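You operate a simulated robot arm through the tools that you are given. There is no shell and no other tool. Be economical: measure what you need, move in short steps, check, and stop when the job is done.

The job below is to be done with a simulated robot arm. You get a single attempt, and the scene is never put back.

JOB
Take the brass sensor and leave it in the red pan. Then put one of the yellow dust caps from the top of the orange bench in the yellow tray. Then fetch the silver bracket and set it on top of the pipe flange on the green bench. Then fetch the orange box labelled "609" from the green bench and set it on top of the brown flat carton there. Keep to this order.

It is judged by the outcome, as a careful person would: the job done as asked, and still so three seconds after it is handed in. It fails if anything else is knocked over, pushed out of place, dropped, spilled or broken. A push-on lid holds only when it is set on centred and level and pressed home; a screw cap is set on level and turned clockwise until tight.

ROBOT AND FRAMES
A 5-joint arm with a two-finger parallel gripper on a trunk, on a base that drives. Base frame: it is fixed to the floor where the robot stands at the start and does not move with it; the origin is under the middle of the robot, x ahead of it, y to its left, z up; the surface under the hand at the start is at about z = 850. Units: mm, degrees, N and s.
It reaches about 1134 mm from its shoulder. Its first joint turns from -149.0 to 149.0 degrees. Places, roughly: brass sensor (4x4x5 cm) [700, 0, 900]; flat carton [-750, 14250, 750]; orange box [-1000, 14000, 750]; pipe flange (15x10x8 cm) [-800, 14000, 800]; red pan (34x18x6 cm) [700, -300, 900]; silver bracket (9x5x5 cm) [-800, 13400, 700]; yellow dust cap (3x3x3 cm) [400, -2500, 800]; yellow tray (15x11x4 cm) [-3100, -1700, 900]. Payload 1.57 kg.
The tool frame sits at the grasp point between the pads (the TCP): z along the fingers, y along the line on which they close. The tips reach 30 mm beyond it. The gripper opens to 110 mm. The fingers are 24 mm wide and 12 mm thick; the gripper's body (48 by 112 mm) begins 78 mm behind the TCP.
Orientation is that of the tool frame in the base frame, as a unit quaternion [w, x, y, z]. With the fingers straight down and closing along the base's y, the tool's x points along the base's -x, its y along +y and its z along -z.

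CONTROLS
- The arm moves only by the tool send_rows. Its arguments are lists of equal length, an entry for each row: "fingers": the gripper command, from -1 (shut) to 1 (fully open), values between in proportion; "xyz": the shift along the base's x, y, z in mm, a list of three; "turn": the turn, a rotation vector about the base's x, y, z in degrees, a list of three. In form: {"fingers": [fingers, ...], "xyz": [[dx, dy, dz], ...], "turn": [[wx, wy, wz], ...]}. A call has 1 to 8 rows; each row is the pose to reach, as a shift and turn from the pose commanded when the call began. Each row takes 0.2 s and may step no farther than 50 mm and 8.6 degrees from the row before; otherwise, or with a gripper value out of range, the whole call is refused. Where a pose cannot be reached the arm comes as near as it can. A force on the tool above 40 N (or 10 N above the force at the start of the call, whichever is more), or a blocked arm, ends the call early, and 0.2 s more pass. The fingers move at their own pace (about 153 mm/s each) and stop on an object; they squeeze with about 23 N. The grip force told is the motor's: it shows also when the fingers shut on nothing. Time passes only in rows, and 0.2 s behind the last, so rows that repeat a pose let the fingers close. The reply holds the time, the measured pose of the TCP, the force on the tool along the base axes, the opening and the grip force, in the units named above and with some noise, with the torque about the TCP (base axes, N m) and any sound that the robot's microphone picked up.
- Cameras (640 x 400 px; columns grow to the right, rows downward): "scene" is now at [10.6, 141.7, 1808.4]; the picture's right is [-0.48, -0.88, 0.00], its down [-0.65, 0.35, -0.68] and it looks along [0.59, -0.33, -0.74] (base axes); focal length 247 px, centre (320, 200). "wrist" rides on the gripper at [70, 16, -141] in the tool frame; the picture's right is [-0.23, 0.97, 0.00], its down [-0.86, -0.20, -0.48] and it looks along [-0.47, -0.11, 0.88] (tool axes); focal length 222 px, centre (320, 200). There is no depth. A picture from a camera that has moved, and an enlarged one, comes with that camera's place and axes in the base frame and with its lens. The place of the scene camera against the robot may be out by one fixed shift of up to 18 mm in any direction.
- grab_frame(camera): a new picture of that camera. It takes no simulated time.
- slide_trunk(by): slides the trunk up (or, below 0, down) by that many mm; the arm and the scene camera ride with it, the base frame stays. It gives what a move gives, with no picture.
- roll_base(legs): drives the robot by 1 to 6 legs, each [ahead, turn to the left] in mm and degrees, along the robot's own axes; the way and the turn of a leg run together, so that a leg with both is an arc; at most 1500 mm and 180 degrees a leg. The arm and the cameras ride along, it lands a little off, and it stops where it bumps. It gives what a move gives.
- aim_head(pan, tilt): turns the head with the scene camera to pan (to the left, within 155 degrees either way) and tilt (down, from -29 to 69), counted from straight ahead of the robot. It gives what a move gives.
- enlarge(camera, box): a new picture of the part [left, top, right, bottom] of that camera's present view, enlarged. It takes no simulated time.
- job_done(): hands the job in; it is judged then, once.

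Go step by step. Nothing tells you exact positions but the pictures and the camera data: compare them with the known pose of the tool, close in by small moves and look again before you grip or let go. The budget is 165 turns and 128 pictures, counting those below and the enlarged ones. Unless the task says otherwise, let go and move clear before handing in, and close with one line.

The tools are called after ">>>" as a command line: name --argument value ..., lists and objects as JSON in quotes. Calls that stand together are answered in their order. send_rows: Moves the arm, as the interface text tells. Its arguments: {"type":"object","properties":{"fingers":{"type":"array"},"xyz":{"type":"array"},"turn":{"type":"array"}},"required":["fingers","xyz","turn"]} The other tools are called the same way: slide_trunk (by) slides the trunk up or down; roll_base (legs) drives the base; aim_head (pan, tilt) turns the head that bears the scene camera; grab_frame (camera) takes a picture; enlarge (camera, box) takes an enlarged picture of a part of a camera's view; job_done () hands the job in.

At the start:

```text
time_s: 0.0
tool_pos: [674.0, -88.3, 1087.9]
tcp_rot: [0.001, 0.004, 1.0, 0.001]
contact_force: [-0.2, -0.4, -0.6]
torque: [0.0, 0.03, 0.01]
grip_width: 110.0
gripper_force: 0.1
trunk travel left (down, up): [-821.0, 149.0]
robot x, y, heading: [3.0, 5.7, 0.2]
head pan, tilt: [-28.8, 47.5]
```

scene: 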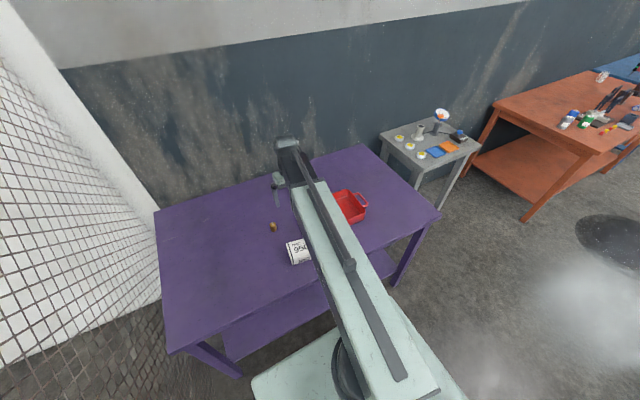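
wrist: 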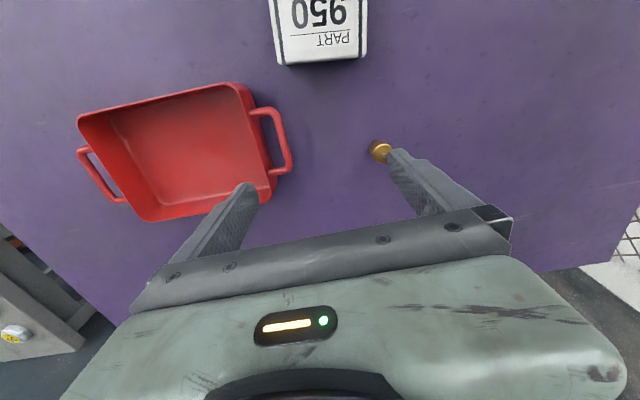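

I see the brass sensor near (725, 0) and the red pan to the right of it on the purple bench. I'll look closer before moving.

>>> enlarge --camera "wrist" --box '[300, 100, 460, 200]'

>>> enlarge --camera "scene" --box '[220, 160, 380, 260]'

```text
4.00 times, centred on (380, 150) of wrist
camera zoom: at [604.5, -72.1, 1229.4], right [0.24, 0.97, 0.0], down [0.85, -0.21, 0.48], along [0.47, -0.11, -0.88], focal length 888 px, centre (80, 400)
```

zoom: 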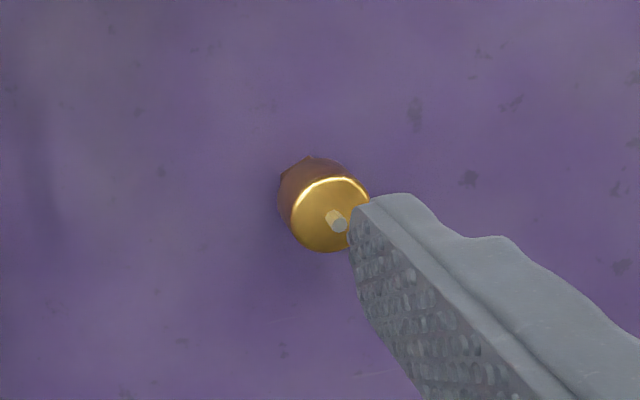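

```text
4.00 times, centred on (300, 210) of scene
camera zoom: at [10.6, 141.7, 1808.4], right [-0.48, -0.88, 0.0], down [-0.65, 0.35, -0.68], along [0.59, -0.33, -0.74], focal length 988 px, centre (400, 160)
```

zoom: 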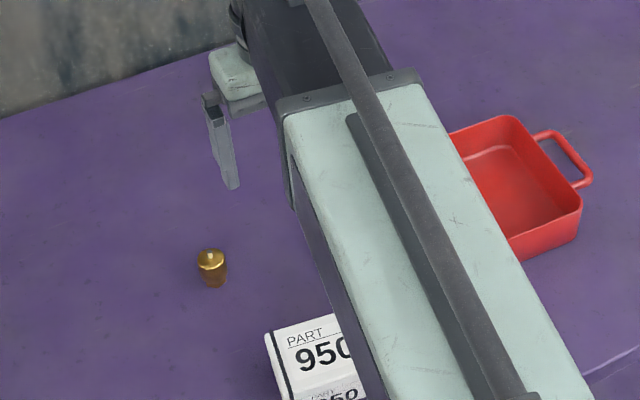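

The sensor is an upright brass cylinder with its centre at about (727, -1), and the bench top is at about 850. I'll move above it and partway down, then look again.

>>> send_rows --fingers '[1, 1, 1, 1, 1, 1]' --xyz '[[18, 30, 0], [36, 60, 0], [53, 88, 0], [53, 88, -45], [53, 88, -90], [53, 88, -120]]' --turn '[[0, 0, 0], [0, 0, 0], [0, 0, 0], [0, 0, 0], [0, 0, 0], [0, 0, 0]]'

>>> grab_frame --camera "wrist"

```text
time_s: 1.4
tool_pos: [727.9, 0.0, 1087.5]
tcp_rot: [0.001, 0.004, 1.0, 0.001]
contact_force: [0.0, 0.7, -0.2]
torque: [0.0, 0.01, -0.01]
grip_width: 110.1
gripper_force: 0.0
out of reach, approached as far as the arm can: row 4, 5, 6
trunk travel left (down, up): [-821.0, 149.0]
robot x, y, heading: [1.8, 7.3, 0.1]
head pan, tilt: [-28.8, 47.5]
```

```text
123 pictures are left
camera wrist: at [658.8, 17.6, 1229.4], right [0.24, 0.97, 0.0], down [0.85, -0.21, 0.48], along [0.47, -0.11, -0.88], focal length 222 px, centre (320, 200)
```

wrist: 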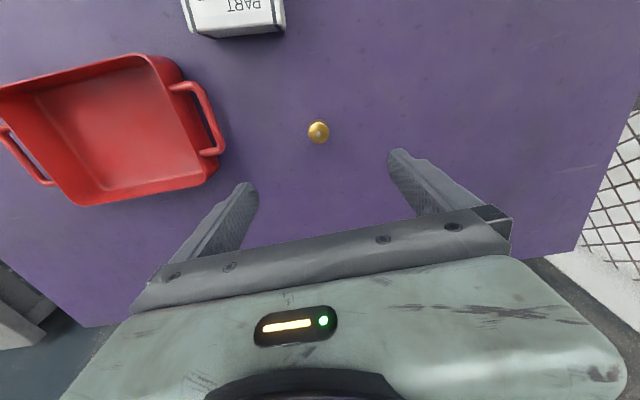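

The arm can't go lower in this posture, so I'll lower the trunk instead. The estimate is now (727, 2).

>>> slide_trunk --by -120

>>> grab_frame --camera "wrist"

```text
time_s: 2.9
tool_pos: [728.0, 0.9, 968.1]
tcp_rot: [0.001, 0.005, 1.0, 0.0]
contact_force: [0.2, 0.2, 0.7]
torque: [-0.01, 0.04, 0.02]
grip_width: 110.0
gripper_force: 0.1
trunk travel left (down, up): [-701.0, 269.0]
robot x, y, heading: [1.5, 8.5, -0.1]
head pan, tilt: [-28.8, 47.5]
```

```text
122 pictures are left
camera wrist: at [658.7, 17.5, 1109.5], right [0.24, 0.97, 0.0], down [0.85, -0.21, 0.48], along [0.47, -0.11, -0.88], focal length 222 px, centre (320, 200)
```

wrist: 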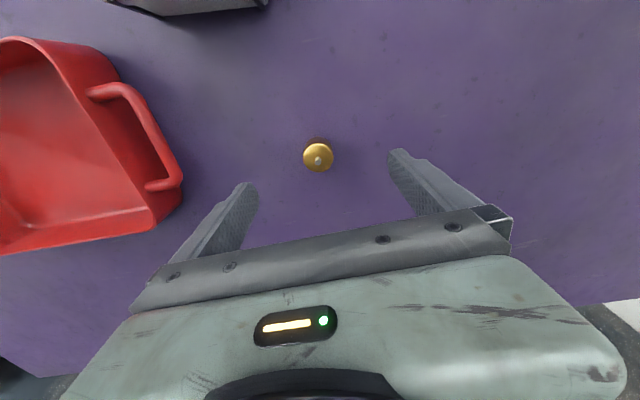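

Aligned over the sensor. I'll lower the last stretch so the tips are just above the bench, then grip.

>>> slide_trunk --by -82

>>> send_rows --fingers '[-1, -1, -1, -1]' --xyz '[[0, 0, 0], [0, 0, 0], [0, 0, 0], [0, 0, 0]]' --turn '[[0, 0, 0], [0, 0, 0], [0, 0, 0], [0, 0, 0]]'

>>> grab_frame --camera "wrist"

```text
time_s: 4.1
tool_pos: [727.8, -0.2, 886.1]
tcp_rot: [0.001, 0.005, 1.0, 0.0]
contact_force: [0.8, -0.5, -0.2]
torque: [-0.01, 0.02, 0.02]
grip_width: 110.1
gripper_force: 0.0
trunk travel left (down, up): [-619.0, 351.0]
robot x, y, heading: [0.8, 5.8, -0.2]
head pan, tilt: [-28.8, 47.5]
```

```text
time_s: 5.1
tool_pos: [728.1, 1.1, 887.8]
tcp_rot: [0.001, 0.005, 1.0, 0.001]
contact_force: [0.5, 0.3, 0.2]
torque: [0.01, -0.01, 0.02]
grip_width: 30.9
gripper_force: 23.2
trunk travel left (down, up): [-619.0, 351.0]
robot x, y, heading: [-3.3, 7.1, 0.3]
head pan, tilt: [-28.8, 47.5]
```

```text
121 pictures are left
camera wrist: at [658.7, 17.5, 1027.4], right [0.24, 0.97, 0.0], down [0.85, -0.21, 0.48], along [0.47, -0.11, -0.88], focal length 222 px, centre (320, 200)
```

wrist: 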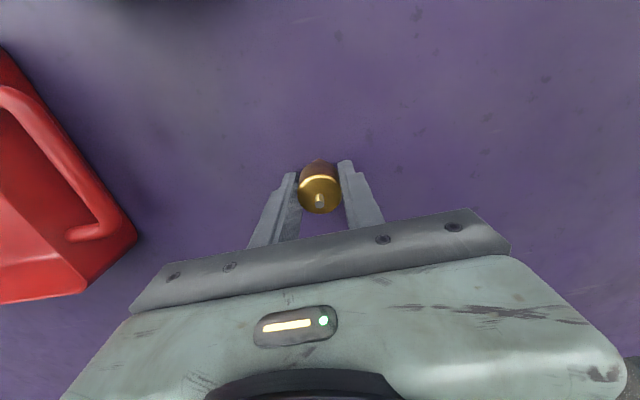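

The sensor is held (31 mm). I'll lift with the trunk and carry it over the pan, whose centre is about (660, -290).

>>> slide_trunk --by 120

>>> send_rows --fingers '[-1, -1, -1, -1, -1, -1, -1, -1]' --xyz '[[-9, -38, 0], [-17, -75, 0], [-26, -112, 0], [-34, -150, 0], [-43, -187, 0], [-52, -225, 0], [-60, -260, 0], [-68, -291, 0]]' --turn '[[0, 0, 0], [0, 0, 0], [0, 0, 0], [0, 0, 0], [0, 0, 0], [0, 0, 0], [0, 0, 0], [0, 0, 0]]'

>>> grab_frame --camera "wrist"

```text
time_s: 6.6
tool_pos: [728.1, 0.7, 1005.6]
tcp_rot: [0.0, 0.004, 1.0, 0.0]
contact_force: [0.7, -0.4, -0.3]
torque: [-0.03, -0.02, 0.01]
grip_width: 30.6
gripper_force: 23.1
trunk travel left (down, up): [-739.0, 231.0]
robot x, y, heading: [0.9, 9.3, 0.3]
head pan, tilt: [-28.8, 47.5]
```

```text
time_s: 8.4
tool_pos: [659.8, -291.3, 1007.3]
tcp_rot: [0.0, 0.002, 1.0, 0.001]
contact_force: [-0.2, -0.4, -0.4]
torque: [-0.01, -0.03, -0.01]
grip_width: 30.3
gripper_force: 22.7
trunk travel left (down, up): [-739.0, 231.0]
robot x, y, heading: [0.3, 9.2, -0.0]
head pan, tilt: [-28.8, 47.5]
```

```text
120 pictures are left
camera wrist: at [590.0, -274.2, 1147.4], right [0.23, 0.97, 0.0], down [0.85, -0.21, 0.48], along [0.47, -0.11, -0.88], focal length 222 px, centre (320, 200)
```

wrist: 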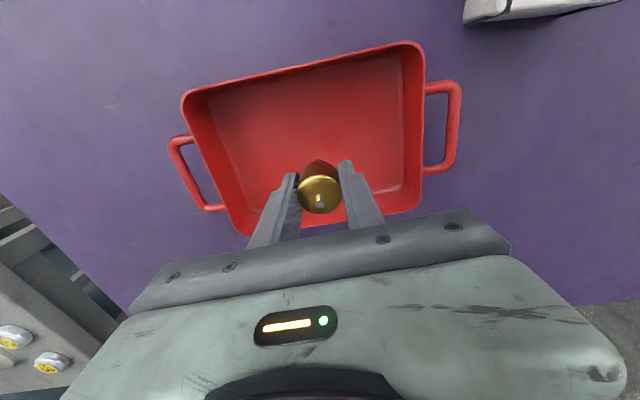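

The projected landing point is in the middle of the pan floor, so I'll lower.

>>> slide_trunk --by -108

>>> grab_frame --camera "wrist"

```text
time_s: 9.8
tool_pos: [658.9, -290.6, 899.2]
tcp_rot: [0.0, 0.004, 1.0, 0.0]
contact_force: [-0.6, 0.0, -0.5]
torque: [-0.02, 0.01, -0.01]
grip_width: 30.5
gripper_force: 22.6
trunk travel left (down, up): [-631.0, 339.0]
robot x, y, heading: [-1.3, 3.1, 0.0]
head pan, tilt: [-28.8, 47.5]
```

```text
119 pictures are left
camera wrist: at [590.0, -273.8, 1039.5], right [0.24, 0.97, 0.0], down [0.85, -0.21, 0.48], along [0.47, -0.11, -0.88], focal length 222 px, centre (320, 200)
```

wrist: 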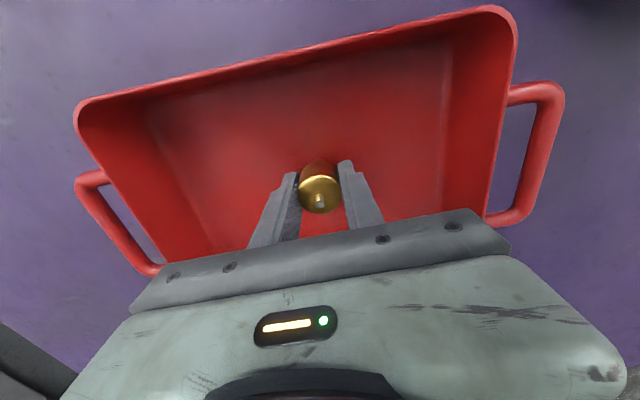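

I'll lower in small steps until it touches.

>>> slide_trunk --by -4

>>> slide_trunk --by -2

>>> slide_trunk --by -2

```text
time_s: 10.3
tool_pos: [660.1, -291.3, 894.3]
tcp_rot: [0.0, 0.005, 1.0, 0.0]
contact_force: [0.3, 0.1, -1.1]
torque: [-0.03, -0.01, -0.03]
grip_width: 30.6
gripper_force: 22.6
trunk travel left (down, up): [-627.0, 343.0]
robot x, y, heading: [1.7, 6.8, 0.1]
head pan, tilt: [-28.8, 47.5]
```

```text
time_s: 10.8
tool_pos: [660.1, -291.2, 891.6]
tcp_rot: [0.001, 0.005, 1.0, 0.0]
contact_force: [-0.2, 0.1, -1.3]
torque: [-0.02, 0.0, 0.01]
grip_width: 30.8
gripper_force: 22.8
trunk travel left (down, up): [-625.0, 345.0]
robot x, y, heading: [-1.4, 4.2, 0.1]
head pan, tilt: [-28.8, 47.5]
```

```text
time_s: 11.3
tool_pos: [659.8, -291.2, 890.0]
tcp_rot: [0.0, 0.005, 1.0, 0.0]
contact_force: [-0.4, -0.8, -1.0]
torque: [0.0, 0.02, 0.0]
grip_width: 30.7
gripper_force: 23.6
trunk travel left (down, up): [-623.0, 347.0]
robot x, y, heading: [3.2, 6.6, -0.0]
head pan, tilt: [-28.8, 47.5]
```

It is within a couple of mm of the pan floor, so I'll release gently.

>>> send_rows --fingers '[-0.3, -0.1, 0.1, 0.1]' --xyz '[[0, 0, 0], [0, 0, 0], [0, 0, 0], [0, 0, 0]]' --turn '[[0, 0, 0], [0, 0, 0], [0, 0, 0], [0, 0, 0]]'

>>> slide_trunk --by 150

>>> grab_frame --camera "wrist"

>>> aim_head --pan -75 --tilt 25

>>> grab_frame --camera "scene"

```text
time_s: 12.3
tool_pos: [659.6, -290.7, 890.0]
tcp_rot: [0.001, 0.005, 1.0, 0.0]
contact_force: [0.1, -0.5, -0.6]
torque: [0.06, -0.03, -0.02]
grip_width: 60.5
gripper_force: 0.0
trunk travel left (down, up): [-623.0, 347.0]
robot x, y, heading: [0.6, 5.4, 0.3]
head pan, tilt: [-28.8, 47.5]
```

```text
time_s: 14.1
tool_pos: [660.7, -290.5, 1039.6]
tcp_rot: [0.0, 0.004, 1.0, 0.001]
contact_force: [0.2, 0.1, 0.0]
torque: [0.02, -0.03, -0.01]
grip_width: 60.6
gripper_force: 0.0
trunk travel left (down, up): [-773.0, 197.0]
robot x, y, heading: [1.3, 6.8, 0.0]
head pan, tilt: [-28.8, 47.5]
```

```text
118 pictures are left
camera wrist: at [590.0, -273.8, 1181.4], right [0.24, 0.97, 0.0], down [0.85, -0.21, 0.48], along [0.47, -0.11, -0.88], focal length 222 px, centre (320, 200)
```

wrist: 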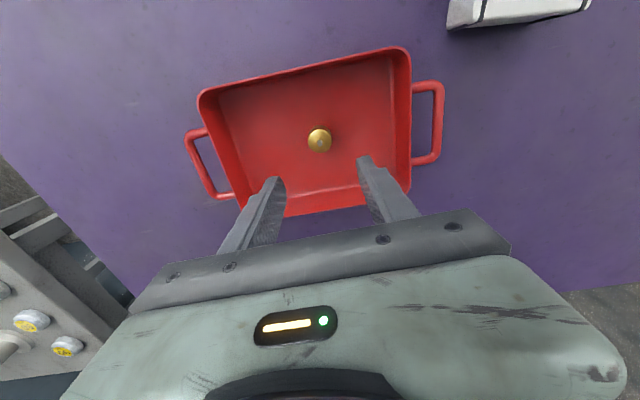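

```text
time_s: 15.2
tool_pos: [659.2, -292.1, 1039.3]
tcp_rot: [0.001, 0.005, 1.0, 0.0]
contact_force: [-0.5, -0.4, 0.2]
torque: [-0.02, 0.02, 0.03]
grip_width: 60.4
gripper_force: 0.0
trunk travel left (down, up): [-773.0, 197.0]
robot x, y, heading: [-1.6, 6.2, 0.4]
head pan, tilt: [-75.0, 25.0]
```

```text
117 pictures are left
camera scene: at [-34.8, 90.9, 1794.4], right [-0.97, -0.26, 0.0], down [-0.11, 0.41, -0.91], along [0.24, -0.87, -0.42], focal length 247 px, centre (320, 200)
```

scene: 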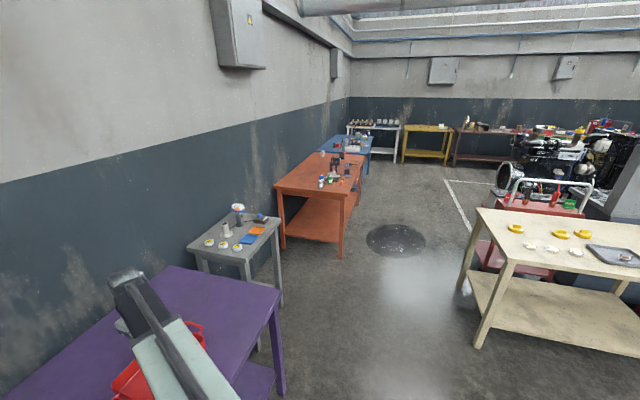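

The sensor stands upright in the pan. Next is the orange bench, so I'll look at it and the surroundings.

>>> enlarge --camera "scene" --box '[180, 120, 400, 258]'

>>> enlarge --camera "scene" --box '[440, 120, 640, 245]'

>>> aim_head --pan -150 --tilt 25

>>> grab_frame --camera "scene"

```text
2.90 times, centred on (290, 189) of scene
camera zoom: at [-34.8, 90.9, 1794.4], right [-0.97, -0.26, 0.0], down [-0.11, 0.41, -0.91], along [0.24, -0.87, -0.42], focal length 716 px, centre (407, 232)
```

zoom: 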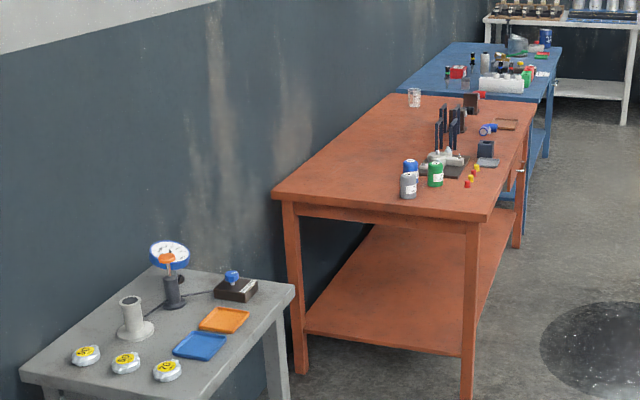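

```text
3.20 times, centred on (540, 182) of scene
camera zoom: at [-34.8, 90.9, 1794.4], right [-0.97, -0.26, 0.0], down [-0.11, 0.41, -0.91], along [0.24, -0.87, -0.42], focal length 790 px, centre (-384, 256)
```

zoom: 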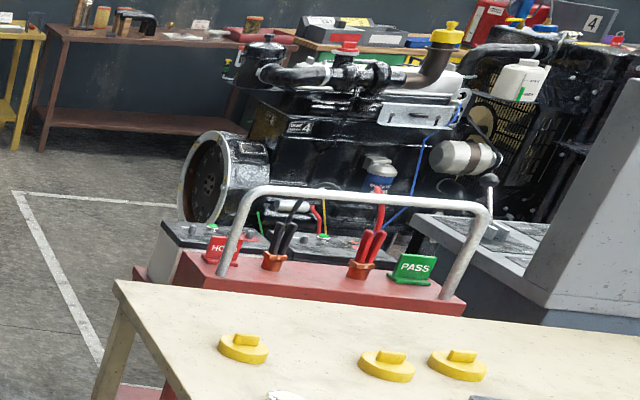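

```text
time_s: 16.7
tool_pos: [659.7, -290.7, 1040.7]
tcp_rot: [0.001, 0.004, 1.0, 0.0]
contact_force: [-0.4, -0.4, -0.1]
torque: [0.02, 0.0, -0.02]
grip_width: 60.2
gripper_force: 0.0
trunk travel left (down, up): [-773.0, 197.0]
robot x, y, heading: [1.6, 6.5, -0.2]
head pan, tilt: [-150.0, 25.0]
```

```text
114 pictures are left
camera scene: at [-138.6, 133.7, 1794.4], right [-0.5, 0.87, 0.0], down [0.37, 0.21, -0.91], along [-0.78, -0.45, -0.42], focal length 247 px, centre (320, 200)
```

scene: 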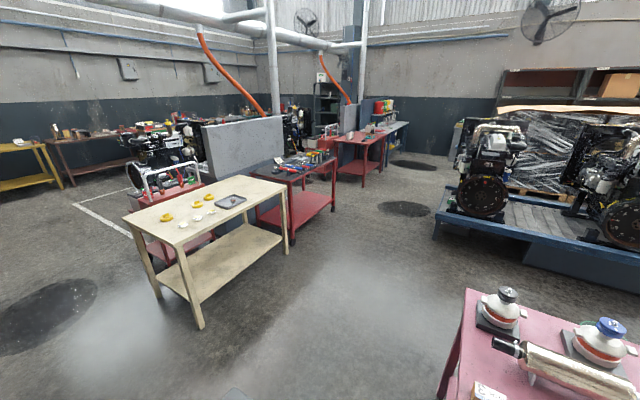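

The sensor task is done. The caps look like small yellow dots near (420, -2620) by the aisle edge (x≈300) of the orange bench. I'll centre the arm, then back up and drive along the aisle at x≈-300.

>>> send_rows --fingers '[0, 0, 0, 0, 0, 0, 0]' --xyz '[[5, 42, 0], [10, 84, 0], [15, 126, 0], [20, 168, 0], [25, 210, 0], [30, 252, 0], [35, 294, 0]]' --turn '[[0, 0, 0], [0, 0, 0], [0, 0, 0], [0, 0, 0], [0, 0, 0], [0, 0, 0], [0, 0, 0]]'

>>> roll_base --legs '[[-320, 0], [0, -90], [1400, 0]]'

>>> aim_head --pan 30 --tilt 35

>>> grab_frame --camera "scene"

```text
time_s: 18.3
tool_pos: [698.0, 6.6, 1039.7]
tcp_rot: [0.0, 0.004, 1.0, 0.0]
contact_force: [-0.2, 1.0, -0.9]
torque: [0.01, 0.01, -0.01]
grip_width: 55.0
gripper_force: 0.1
trunk travel left (down, up): [-773.0, 197.0]
robot x, y, heading: [-0.1, 5.0, 0.1]
head pan, tilt: [-150.0, 25.0]
```

```text
time_s: 30.7
tool_pos: [-320.8, -2076.5, 1040.3]
tcp_rot: [0.0, 0.714, 0.7, -0.001]
contact_force: [-0.4, 0.2, 0.1]
torque: [0.0, 0.01, 0.02]
grip_width: 54.9
gripper_force: 0.1
trunk travel left (down, up): [-773.0, 197.0]
robot x, y, heading: [-312.1, -1381.4, -90.4]
head pan, tilt: [-150.0, 25.0]
```

```text
time_s: 33.4
tool_pos: [-320.4, -2077.3, 1039.6]
tcp_rot: [0.001, 0.714, 0.7, -0.001]
contact_force: [-0.2, 0.2, 1.3]
torque: [0.01, 0.0, 0.0]
grip_width: 55.3
gripper_force: 0.0
trunk travel left (down, up): [-773.0, 197.0]
robot x, y, heading: [-311.7, -1375.2, -90.4]
head pan, tilt: [30.0, 35.0]
```

```text
113 pictures are left
camera scene: at [-111.3, -1407.4, 1778.7], right [-0.87, -0.49, 0.0], down [-0.28, 0.5, -0.82], along [0.41, -0.71, -0.57], focal length 247 px, centre (320, 200)
```

scene: 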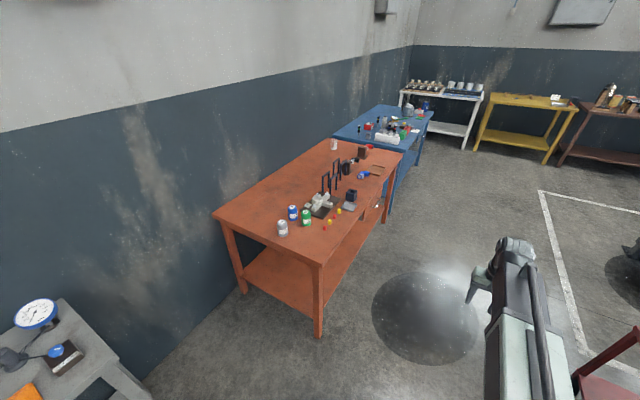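

>>> enlarge --camera "scene" --box '[260, 135, 420, 245]'

```text
3.64 times, centred on (340, 190) of scene
camera zoom: at [-111.3, -1407.4, 1778.7], right [-0.87, -0.49, 0.0], down [-0.28, 0.5, -0.82], along [0.41, -0.71, -0.57], focal length 898 px, centre (247, 236)
```

zoom: 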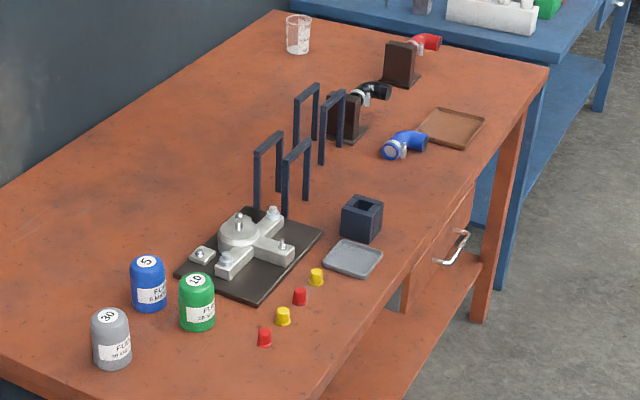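

The two yellow caps are at about (424, -2456) and (423, -2581). I'll drive level with the nearer one and turn to face the bench.

>>> roll_base --legs '[[1080, 0], [0, 90.4]]'

>>> grab_frame --camera "wrist"

```text
time_s: 42.7
tool_pos: [359.2, -2495.7, 1039.9]
tcp_rot: [0.001, 0.04, 0.999, 0.0]
contact_force: [-0.2, -0.2, -0.1]
torque: [0.02, 0.02, 0.02]
grip_width: 55.1
gripper_force: 0.2
trunk travel left (down, up): [-773.0, 197.0]
robot x, y, heading: [-338.1, -2467.4, -4.1]
head pan, tilt: [30.0, 35.0]
```

```text
111 pictures are left
camera wrist: at [291.5, -2474.4, 1181.4], right [0.3, 0.95, 0.0], down [0.84, -0.27, 0.48], along [0.46, -0.15, -0.88], focal length 222 px, centre (320, 200)
```

wrist: 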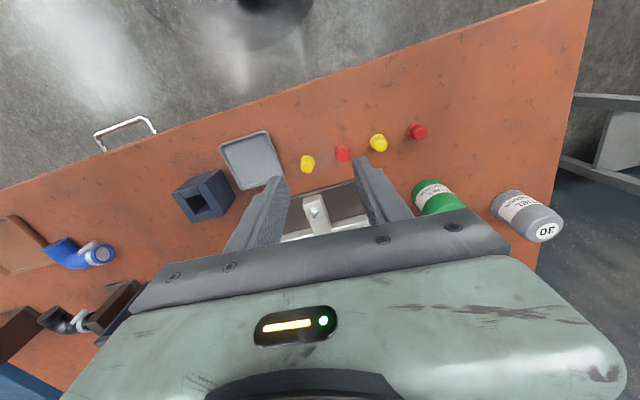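

Cap A is at about (411, -2412) by the wrist view, in a row with about 63 mm spacing. I'll move over it and spin the gripper 90° to close across the row.

>>> send_rows --fingers '[0, 0, 0, 0, 0, 0, 0, 0]' --xyz '[[7, 11, 0], [14, 22, 0], [21, 33, 0], [28, 44, 0], [34, 55, 0], [40, 66, 0], [46, 76, 0], [52, 84, 0]]' --turn '[[0, 0, 8.5], [0, 0, 17], [0, 0, 25.5], [0, 0, 34], [0, 0, 42.5], [0, 0, 51], [0, 0, 59.5], [0, 0, 68]]'

>>> send_rows --fingers '[0, 0, 0, 0]' --xyz '[[0, 0, 0], [0, 0, 0], [0, 0, 0], [0, 0, 0]]' --turn '[[0, 0, 8.5], [0, 0, 17], [0, 0, 25], [0, 0, 26.5]]'

>>> slide_trunk --by -60

>>> grab_frame --camera "wrist"

```text
time_s: 44.5
tool_pos: [411.0, -2412.5, 1040.7]
tcp_rot: [0.001, -0.526, 0.85, 0.0]
contact_force: [0.3, -0.2, -0.4]
torque: [0.01, 0.02, -0.01]
grip_width: 55.1
gripper_force: 0.1
trunk travel left (down, up): [-773.0, 197.0]
robot x, y, heading: [-339.0, -2466.2, -4.3]
head pan, tilt: [30.0, 35.0]
```

```text
time_s: 45.5
tool_pos: [411.9, -2411.9, 1040.0]
tcp_rot: [0.001, -0.706, 0.708, 0.001]
contact_force: [-0.1, 0.7, -0.1]
torque: [0.0, 0.01, -0.01]
grip_width: 54.9
gripper_force: 0.0
trunk travel left (down, up): [-773.0, 197.0]
robot x, y, heading: [-336.2, -2465.0, -4.2]
head pan, tilt: [30.0, 35.0]
```

```text
time_s: 46.5
tool_pos: [411.6, -2412.3, 980.7]
tcp_rot: [0.001, -0.707, 0.708, 0.0]
contact_force: [0.1, 0.6, -0.3]
torque: [0.02, 0.02, -0.01]
grip_width: 55.0
gripper_force: 0.1
trunk travel left (down, up): [-713.0, 257.0]
robot x, y, heading: [-337.6, -2466.5, -4.3]
head pan, tilt: [30.0, 35.0]
```

```text
110 pictures are left
camera wrist: at [395.4, -2481.7, 1121.5], right [-0.97, 0.23, 0.0], down [0.2, 0.85, 0.48], along [0.11, 0.47, -0.88], focal length 222 px, centre (320, 200)
```

wrist: 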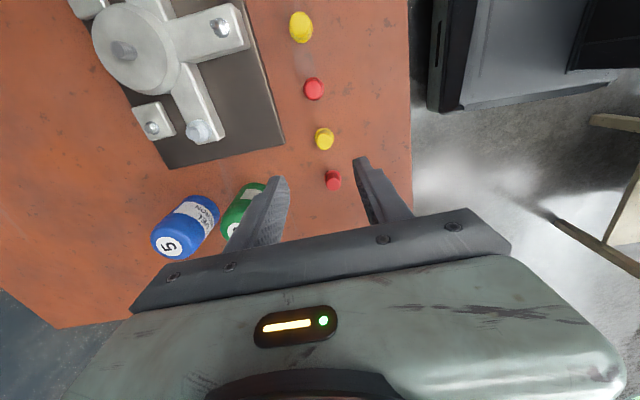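

Aligned within a few mm. I'll lower further to refine the height and position.

>>> send_rows --fingers '[0]' --xyz '[[-4, 3, 0]]' --turn '[[0, 0, 0]]'

>>> slide_trunk --by -90

>>> enlarge --camera "wrist" --box '[220, 80, 420, 230]'

```text
time_s: 46.9
tool_pos: [407.3, -2407.3, 980.0]
tcp_rot: [0.0, -0.707, 0.708, 0.001]
contact_force: [0.1, -0.6, 0.1]
torque: [0.02, -0.01, 0.0]
grip_width: 54.8
gripper_force: 0.0
trunk travel left (down, up): [-713.0, 257.0]
robot x, y, heading: [-336.0, -2467.6, -4.5]
head pan, tilt: [30.0, 35.0]
```

```text
time_s: 48.1
tool_pos: [407.6, -2408.4, 889.6]
tcp_rot: [0.0, -0.707, 0.707, 0.0]
contact_force: [-0.4, 0.4, -1.1]
torque: [-0.02, 0.01, 0.04]
grip_width: 55.1
gripper_force: 0.0
trunk travel left (down, up): [-623.0, 347.0]
robot x, y, heading: [-337.3, -2469.4, -4.2]
head pan, tilt: [30.0, 35.0]
```

```text
2.67 times, centred on (320, 155) of wrist
camera zoom: at [391.5, -2478.3, 1031.5], right [-0.97, 0.23, 0.0], down [0.2, 0.85, 0.48], along [0.11, 0.47, -0.88], focal length 592 px, centre (320, 320)
```

zoom: 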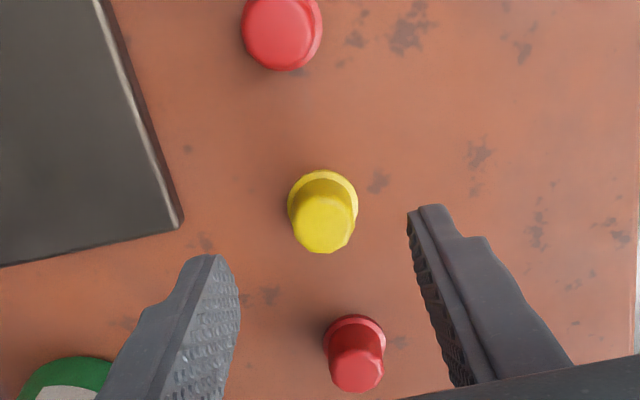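

The cap is at about (407.5, -2404) with its top near z≈820. I'll lower to about 838 and look.

>>> send_rows --fingers '[0]' --xyz '[[0, 4, 0]]' --turn '[[0, 0, 0]]'

>>> slide_trunk --by -50

>>> enlarge --camera "wrist" --box '[220, 100, 420, 250]'

```text
time_s: 48.5
tool_pos: [408.0, -2405.1, 889.7]
tcp_rot: [0.001, -0.707, 0.708, 0.001]
contact_force: [1.2, -1.0, 0.7]
torque: [0.01, 0.01, 0.02]
grip_width: 55.0
gripper_force: 0.0
trunk travel left (down, up): [-623.0, 347.0]
robot x, y, heading: [-338.1, -2465.3, -4.3]
head pan, tilt: [30.0, 35.0]
```

```text
time_s: 49.2
tool_pos: [406.2, -2404.6, 849.8]
tcp_rot: [0.002, -0.707, 0.708, -0.001]
contact_force: [1.3, -0.8, 33.5]
torque: [-0.09, 1.06, -0.07]
grip_width: 54.1
gripper_force: 0.0
trunk travel left (down, up): [-581.0, 389.0]
robot x, y, heading: [-335.0, -2467.0, -4.5]
head pan, tilt: [30.0, 35.0]
stopped: the force on the tool passed its limit at 227 N (the readings are from after the stop); the commanded pose is now the measured one
```

```text
2.67 times, centred on (320, 175) of wrist
camera zoom: at [390.4, -2474.2, 991.3], right [-0.97, 0.23, 0.0], down [0.2, 0.85, 0.48], along [0.11, 0.47, -0.88], focal length 592 px, centre (320, 267)
```

zoom: 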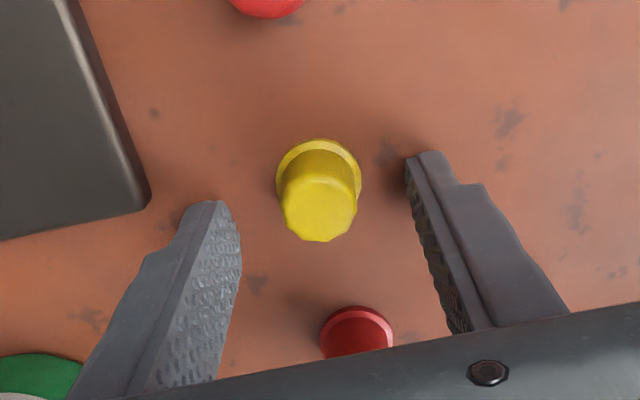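

The bench top turned out to be z≈820, and the tips lightly touched it without disturbing anything. I'll raise 4 mm and re-centre on the cap at about (404.5, -2413).

>>> slide_trunk --by 5

>>> send_rows --fingers '[0, 0]' --xyz '[[-2, -8, 0], [-2, -8, 0]]' --turn '[[0, 0, 0], [0, 0, 0]]'

>>> enlarge --camera "wrist" --box '[220, 100, 420, 250]'

```text
time_s: 49.8
tool_pos: [409.6, -2403.0, 852.9]
tcp_rot: [0.001, -0.706, 0.708, 0.001]
contact_force: [-0.6, 0.8, -0.5]
torque: [0.01, -0.01, 0.0]
grip_width: 54.9
gripper_force: 0.1
trunk travel left (down, up): [-586.0, 384.0]
robot x, y, heading: [-335.9, -2464.5, -4.2]
head pan, tilt: [30.0, 35.0]
```

```text
time_s: 50.4
tool_pos: [409.0, -2412.0, 853.7]
tcp_rot: [0.002, -0.706, 0.708, 0.0]
contact_force: [-0.3, 0.0, -0.8]
torque: [0.01, 0.02, -0.02]
grip_width: 54.9
gripper_force: 0.0
trunk travel left (down, up): [-586.0, 384.0]
robot x, y, heading: [-336.3, -2464.0, -4.2]
head pan, tilt: [30.0, 35.0]
```

```text
2.67 times, centred on (320, 175) of wrist
camera zoom: at [391.3, -2481.9, 994.2], right [-0.97, 0.23, 0.0], down [0.2, 0.85, 0.48], along [0.11, 0.47, -0.88], focal length 592 px, centre (320, 267)
```

zoom: 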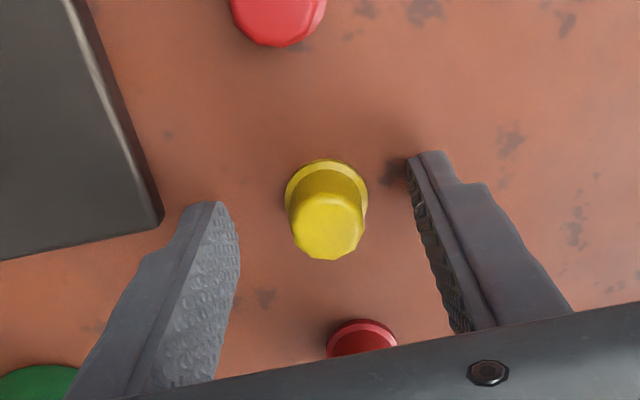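

The cap now sits midway between the tips, so I'll close.

>>> send_rows --fingers '[-0.4, -1, -1, -1]' --xyz '[[0, 0, 0], [0, 0, 0], [0, 0, 0], [0, 0, 0]]' --turn '[[0, 0, 0], [0, 0, 0], [0, 0, 0], [0, 0, 0]]'

>>> enlarge --camera "wrist" --box '[220, 100, 420, 250]'

```text
time_s: 51.4
tool_pos: [408.2, -2412.3, 853.2]
tcp_rot: [0.001, -0.707, 0.708, 0.0]
contact_force: [0.4, -0.1, -0.2]
torque: [-0.01, -0.01, 0.01]
grip_width: 18.8
gripper_force: 23.1
trunk travel left (down, up): [-586.0, 384.0]
robot x, y, heading: [-338.8, -2464.4, -4.2]
head pan, tilt: [30.0, 35.0]
```

```text
2.67 times, centred on (320, 175) of wrist
camera zoom: at [391.3, -2481.6, 994.3], right [-0.97, 0.23, 0.0], down [0.2, 0.85, 0.48], along [0.11, 0.47, -0.88], focal length 592 px, centre (320, 267)
```

zoom: 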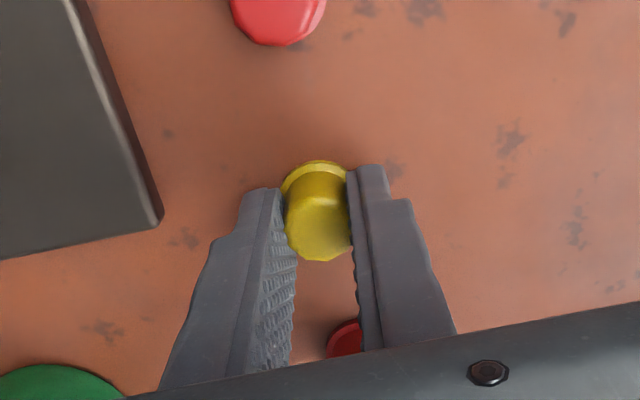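

Gripped. I'll lift it and look toward the yellow tray.

>>> slide_trunk --by 200

>>> aim_head --pan 150 --tilt 20

>>> grab_frame --camera "wrist"

>>> grab_frame --camera "scene"

```text
time_s: 53.5
tool_pos: [407.8, -2410.8, 1053.1]
tcp_rot: [0.002, -0.706, 0.708, 0.0]
contact_force: [0.5, -0.2, 0.1]
torque: [-0.03, -0.01, -0.01]
grip_width: 19.0
gripper_force: 23.0
trunk travel left (down, up): [-786.0, 184.0]
robot x, y, heading: [-335.8, -2465.1, -4.6]
head pan, tilt: [30.0, 35.0]
```

```text
time_s: 55.5
tool_pos: [407.8, -2412.8, 1051.8]
tcp_rot: [0.001, -0.707, 0.707, 0.0]
contact_force: [0.5, 0.1, 0.5]
torque: [0.03, 0.02, 0.02]
grip_width: 18.7
gripper_force: 23.4
trunk travel left (down, up): [-786.0, 184.0]
robot x, y, heading: [-332.7, -2465.9, -4.2]
head pan, tilt: [150.0, 20.0]
```

```text
105 pictures are left
camera wrist: at [391.3, -2481.7, 1194.3], right [-0.97, 0.23, 0.0], down [0.2, 0.85, 0.48], along [0.11, 0.47, -0.88], focal length 222 px, centre (320, 200)
```

wrist: 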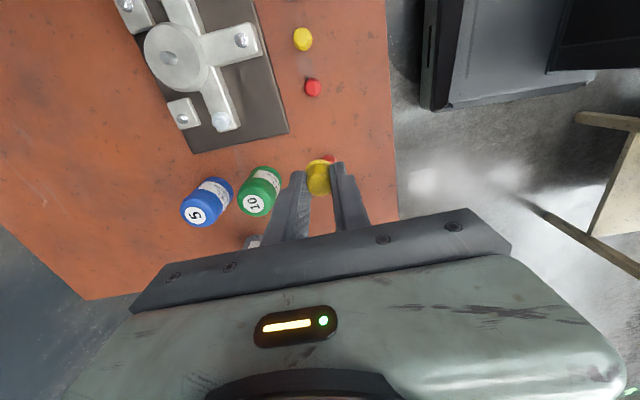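

```text
104 pictures are left
camera scene: at [-459.8, -2236.6, 1815.4], right [0.56, 0.83, 0.0], down [0.28, -0.19, -0.94], along [-0.78, 0.53, -0.34], focal length 247 px, centre (320, 200)
```

scene: 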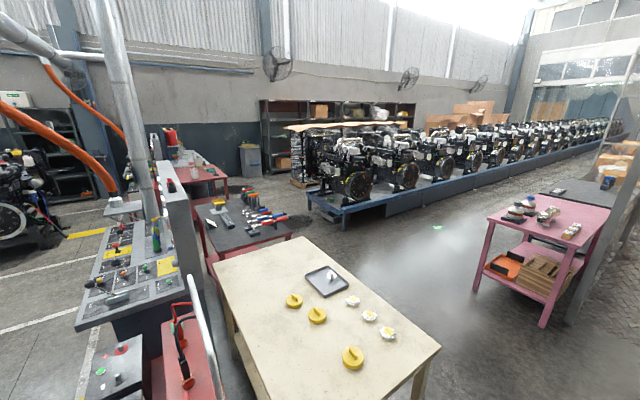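

>>> enlarge --camera "scene" --box '[150, 120, 330, 250]'

```text
3.08 times, centred on (240, 185) of scene
camera zoom: at [-459.8, -2236.6, 1815.4], right [0.56, 0.83, 0.0], down [0.28, -0.19, -0.94], along [-0.78, 0.53, -0.34], focal length 760 px, centre (566, 246)
```

zoom: 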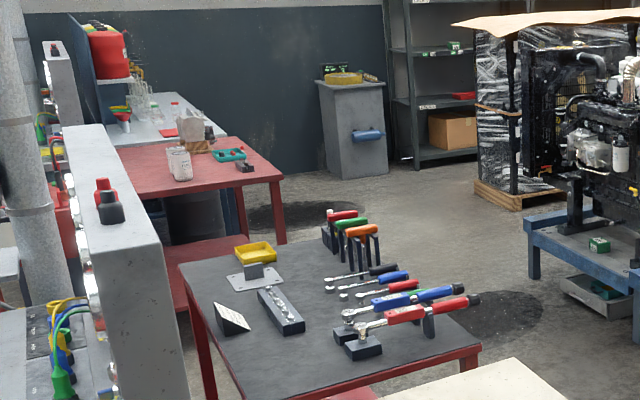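

The yellow tray is on the dark-topped red table at about (-3165, -1725). I'll drive out via the aisle and approach the tray from its north-west, clear of the T-handles.

>>> roll_base --legs '[[0, 94.2], [1500, 0], [70, 0], [0, 90]]'

>>> aim_head --pan 20 --tilt 25

>>> grab_frame --camera "scene"

```text
time_s: 71.2
tool_pos: [-1054.0, -1034.4, 1052.7]
tcp_rot: [0.0, 0.686, 0.727, -0.002]
contact_force: [-0.7, -0.2, 0.6]
torque: [0.0, 0.01, 0.03]
grip_width: 18.6
gripper_force: 23.2
trunk travel left (down, up): [-786.0, 184.0]
robot x, y, heading: [-313.3, -917.4, 179.0]
head pan, tilt: [150.0, 20.0]
```

```text
time_s: 73.3
tool_pos: [-1054.5, -1033.6, 1053.2]
tcp_rot: [0.001, 0.686, 0.728, -0.001]
contact_force: [0.3, -1.0, 0.9]
torque: [0.0, -0.01, 0.01]
grip_width: 18.9
gripper_force: 23.3
trunk travel left (down, up): [-786.0, 184.0]
robot x, y, heading: [-311.5, -920.9, 178.8]
head pan, tilt: [20.0, 25.0]
```

```text
102 pictures are left
camera scene: at [-373.7, -1112.7, 1807.3], right [-0.32, 0.95, 0.0], down [0.4, 0.14, -0.91], along [-0.86, -0.29, -0.42], focal length 247 px, centre (320, 200)
```

scene: 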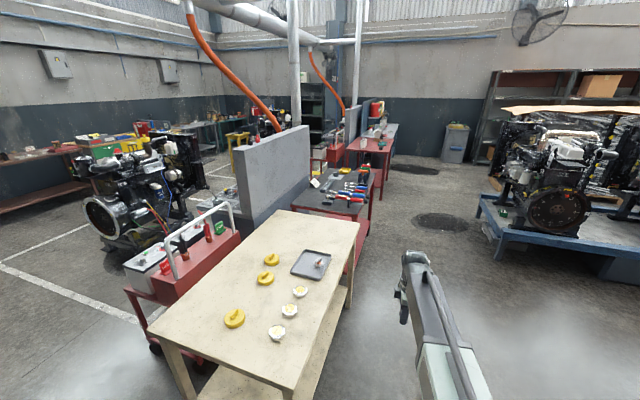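

The aisle ahead is clear. I'll drive along it to x≈-3450.

>>> roll_base --legs '[[1500, 0], [1500, 0], [130, 0]]'

>>> aim_head --pan 90 --tilt 40

>>> grab_frame --camera "scene"

```text
time_s: 88.8
tool_pos: [-4218.4, -945.0, 1052.4]
tcp_rot: [0.0, 0.691, 0.723, -0.001]
contact_force: [0.3, 0.0, -0.6]
torque: [-0.02, -0.01, -0.01]
grip_width: 20.1
gripper_force: 23.2
trunk travel left (down, up): [-786.0, 184.0]
robot x, y, heading: [-3476.8, -837.9, 178.0]
head pan, tilt: [20.0, 25.0]
```

```text
time_s: 90.2
tool_pos: [-4219.2, -944.8, 1053.1]
tcp_rot: [0.001, 0.69, 0.723, -0.001]
contact_force: [-0.1, 0.2, -0.1]
torque: [0.03, 0.05, 0.01]
grip_width: 20.1
gripper_force: 22.9
trunk travel left (down, up): [-786.0, 184.0]
robot x, y, heading: [-3479.5, -837.4, 177.8]
head pan, tilt: [90.0, 40.0]
```

```text
101 pictures are left
camera scene: at [-3454.1, -1087.0, 1784.0], right [-1.0, 0.04, 0.0], down [0.02, 0.64, -0.77], along [-0.03, -0.77, -0.64], focal length 247 px, centre (320, 200)
```

scene: 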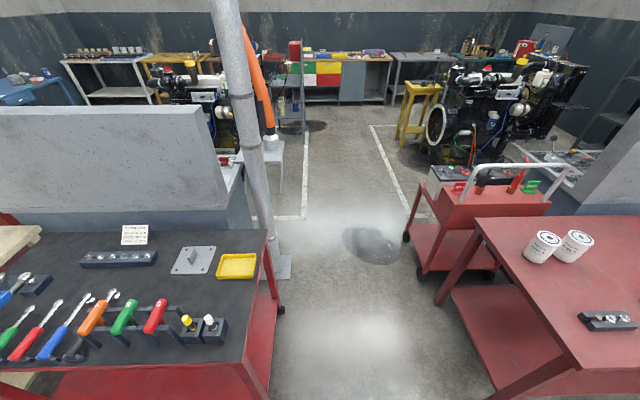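

The tray is at about (-3118, -1748). I'll turn toward it and come closer, and the hand will arrive west of the handle rack.

>>> roll_base --legs '[[0, 105.8], [130, 0]]'

>>> aim_head --pan 0 --tilt 50

>>> grab_frame --camera "wrist"

>>> grab_frame --camera "scene"

```text
time_s: 95.9
tool_pos: [-3142.9, -1650.9, 1053.2]
tcp_rot: [0.001, -0.157, 0.988, 0.0]
contact_force: [0.9, -0.4, 0.7]
torque: [0.03, 0.0, -0.01]
grip_width: 19.9
gripper_force: 22.9
trunk travel left (down, up): [-786.0, 184.0]
robot x, y, heading: [-3458.6, -969.6, -76.0]
head pan, tilt: [90.0, 40.0]
```

```text
time_s: 97.6
tool_pos: [-3143.7, -1647.7, 1051.9]
tcp_rot: [0.0, -0.157, 0.988, -0.001]
contact_force: [-0.7, 0.4, -0.5]
torque: [0.02, -0.01, -0.02]
grip_width: 20.4
gripper_force: 22.9
trunk travel left (down, up): [-786.0, 184.0]
robot x, y, heading: [-3461.4, -967.2, -76.1]
head pan, tilt: [0.0, 50.0]
```

```text
100 pictures are left
camera wrist: at [-3214.9, -1654.8, 1194.3], right [-0.09, 1.0, 0.0], down [0.87, 0.08, 0.48], along [0.48, 0.04, -0.88], focal length 222 px, centre (320, 200)
```

wrist: 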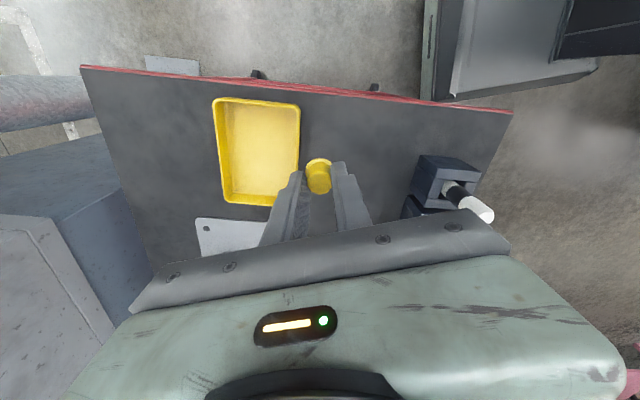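

```text
99 pictures are left
camera scene: at [-3300.3, -951.2, 1769.8], right [-0.97, -0.24, 0.0], down [-0.19, 0.74, -0.64], along [0.16, -0.62, -0.77], focal length 247 px, centre (320, 200)
```

scene: 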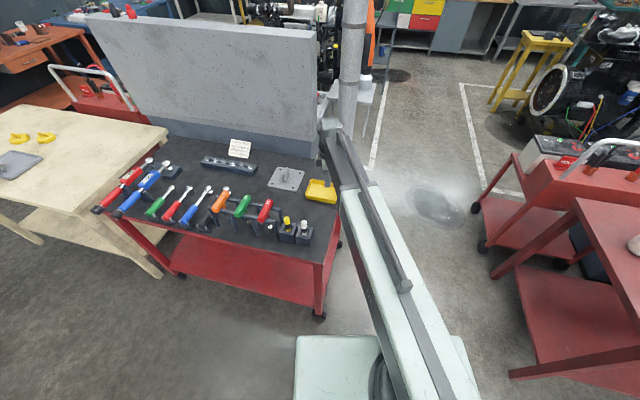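

I'll move over the tray's centre, about (-3112, -1743), and lower partway.

>>> send_rows --fingers '[-1, -1, -1]' --xyz '[[11, -32, 0], [22, -64, 0], [31, -94, 0]]' --turn '[[0, 0, 0], [0, 0, 0], [0, 0, 0]]'

>>> slide_trunk --by -110

>>> grab_frame --camera "wrist"

```text
time_s: 98.4
tool_pos: [-3113.4, -1743.4, 1052.8]
tcp_rot: [0.001, -0.156, 0.988, -0.001]
contact_force: [0.4, -0.6, -1.0]
torque: [-0.01, 0.03, -0.02]
grip_width: 19.9
gripper_force: 23.0
trunk travel left (down, up): [-786.0, 184.0]
robot x, y, heading: [-3459.5, -965.0, -75.9]
head pan, tilt: [0.0, 50.0]
```

```text
time_s: 99.8
tool_pos: [-3112.2, -1744.3, 943.1]
tcp_rot: [0.002, -0.157, 0.988, -0.001]
contact_force: [-0.6, 0.2, -0.2]
torque: [0.0, 0.02, -0.02]
grip_width: 19.9
gripper_force: 22.7
trunk travel left (down, up): [-676.0, 294.0]
robot x, y, heading: [-3460.9, -967.8, -76.2]
head pan, tilt: [0.0, 50.0]
```

```text
98 pictures are left
camera wrist: at [-3184.0, -1748.7, 1084.3], right [-0.09, 1.0, 0.0], down [0.87, 0.08, 0.48], along [0.48, 0.04, -0.88], focal length 222 px, centre (320, 200)
```

wrist: 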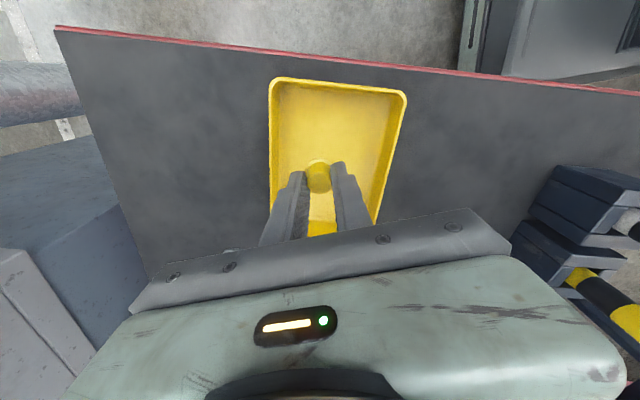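

Centred enough. I'll lower carefully.

>>> send_rows --fingers '[-1]' --xyz '[[0, 7, 0]]' --turn '[[0, 0, 0]]'

>>> slide_trunk --by -42

>>> grab_frame --camera "wrist"

```text
time_s: 100.2
tool_pos: [-3111.4, -1735.8, 943.4]
tcp_rot: [0.0, -0.157, 0.988, -0.001]
contact_force: [-0.3, 0.6, -0.4]
torque: [0.01, 0.03, -0.02]
grip_width: 20.1
gripper_force: 22.5
trunk travel left (down, up): [-676.0, 294.0]
robot x, y, heading: [-3458.2, -963.2, -76.0]
head pan, tilt: [0.0, 50.0]
```

```text
time_s: 101.0
tool_pos: [-3112.4, -1736.0, 901.9]
tcp_rot: [0.001, -0.156, 0.988, -0.001]
contact_force: [1.5, -3.5, 10.5]
torque: [-0.1, -0.05, 0.02]
grip_width: 20.2
gripper_force: 22.9
trunk travel left (down, up): [-634.0, 336.0]
robot x, y, heading: [-3455.2, -965.3, -75.9]
head pan, tilt: [0.0, 50.0]
```

```text
97 pictures are left
camera wrist: at [-3184.1, -1741.7, 1042.9], right [-0.09, 1.0, 0.0], down [0.87, 0.08, 0.48], along [0.48, 0.04, -0.88], focal length 222 px, centre (320, 200)
```

wrist: 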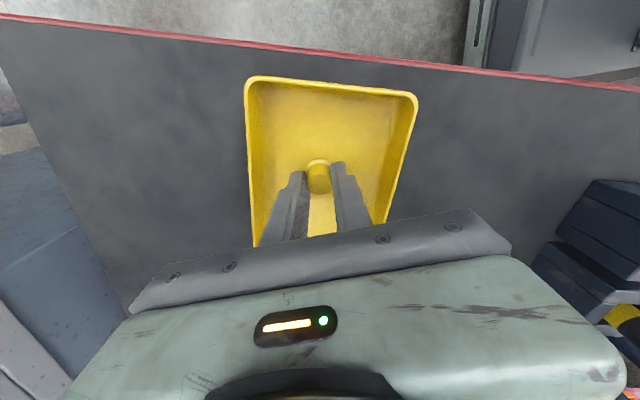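

Contact at about 10 N, so the cap is on the tray floor. I'll release and lift away.

>>> send_rows --fingers '[-0.4, -0.25, -0.25]' --xyz '[[0, 0, 0], [0, 0, 0], [0, 0, 0]]' --turn '[[0, 0, 0], [0, 0, 0], [0, 0, 0]]'

>>> slide_trunk --by 190

>>> grab_frame --camera "wrist"

```text
time_s: 101.8
tool_pos: [-3113.2, -1736.2, 900.9]
tcp_rot: [0.001, -0.157, 0.988, -0.001]
contact_force: [0.3, 0.0, 0.1]
torque: [0.01, -0.02, 0.0]
grip_width: 41.4
gripper_force: 0.1
trunk travel left (down, up): [-634.0, 336.0]
robot x, y, heading: [-3458.8, -964.5, -75.9]
head pan, tilt: [0.0, 50.0]
```

```text
time_s: 103.9
tool_pos: [-3112.5, -1735.6, 1091.0]
tcp_rot: [0.001, -0.156, 0.988, -0.001]
contact_force: [0.3, 0.7, -0.2]
torque: [0.02, -0.03, 0.01]
grip_width: 41.1
gripper_force: 0.0
trunk travel left (down, up): [-824.0, 146.0]
robot x, y, heading: [-3457.9, -965.1, -75.7]
head pan, tilt: [0.0, 50.0]
```

```text
96 pictures are left
camera wrist: at [-3183.9, -1742.2, 1232.2], right [-0.09, 1.0, 0.0], down [0.87, 0.08, 0.48], along [0.48, 0.04, -0.88], focal length 222 px, centre (320, 200)
```

wrist: 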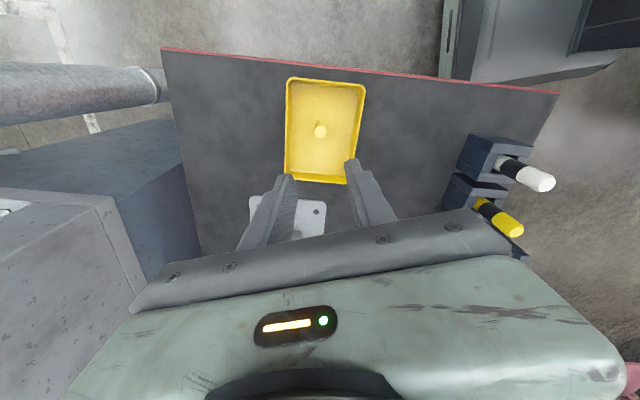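

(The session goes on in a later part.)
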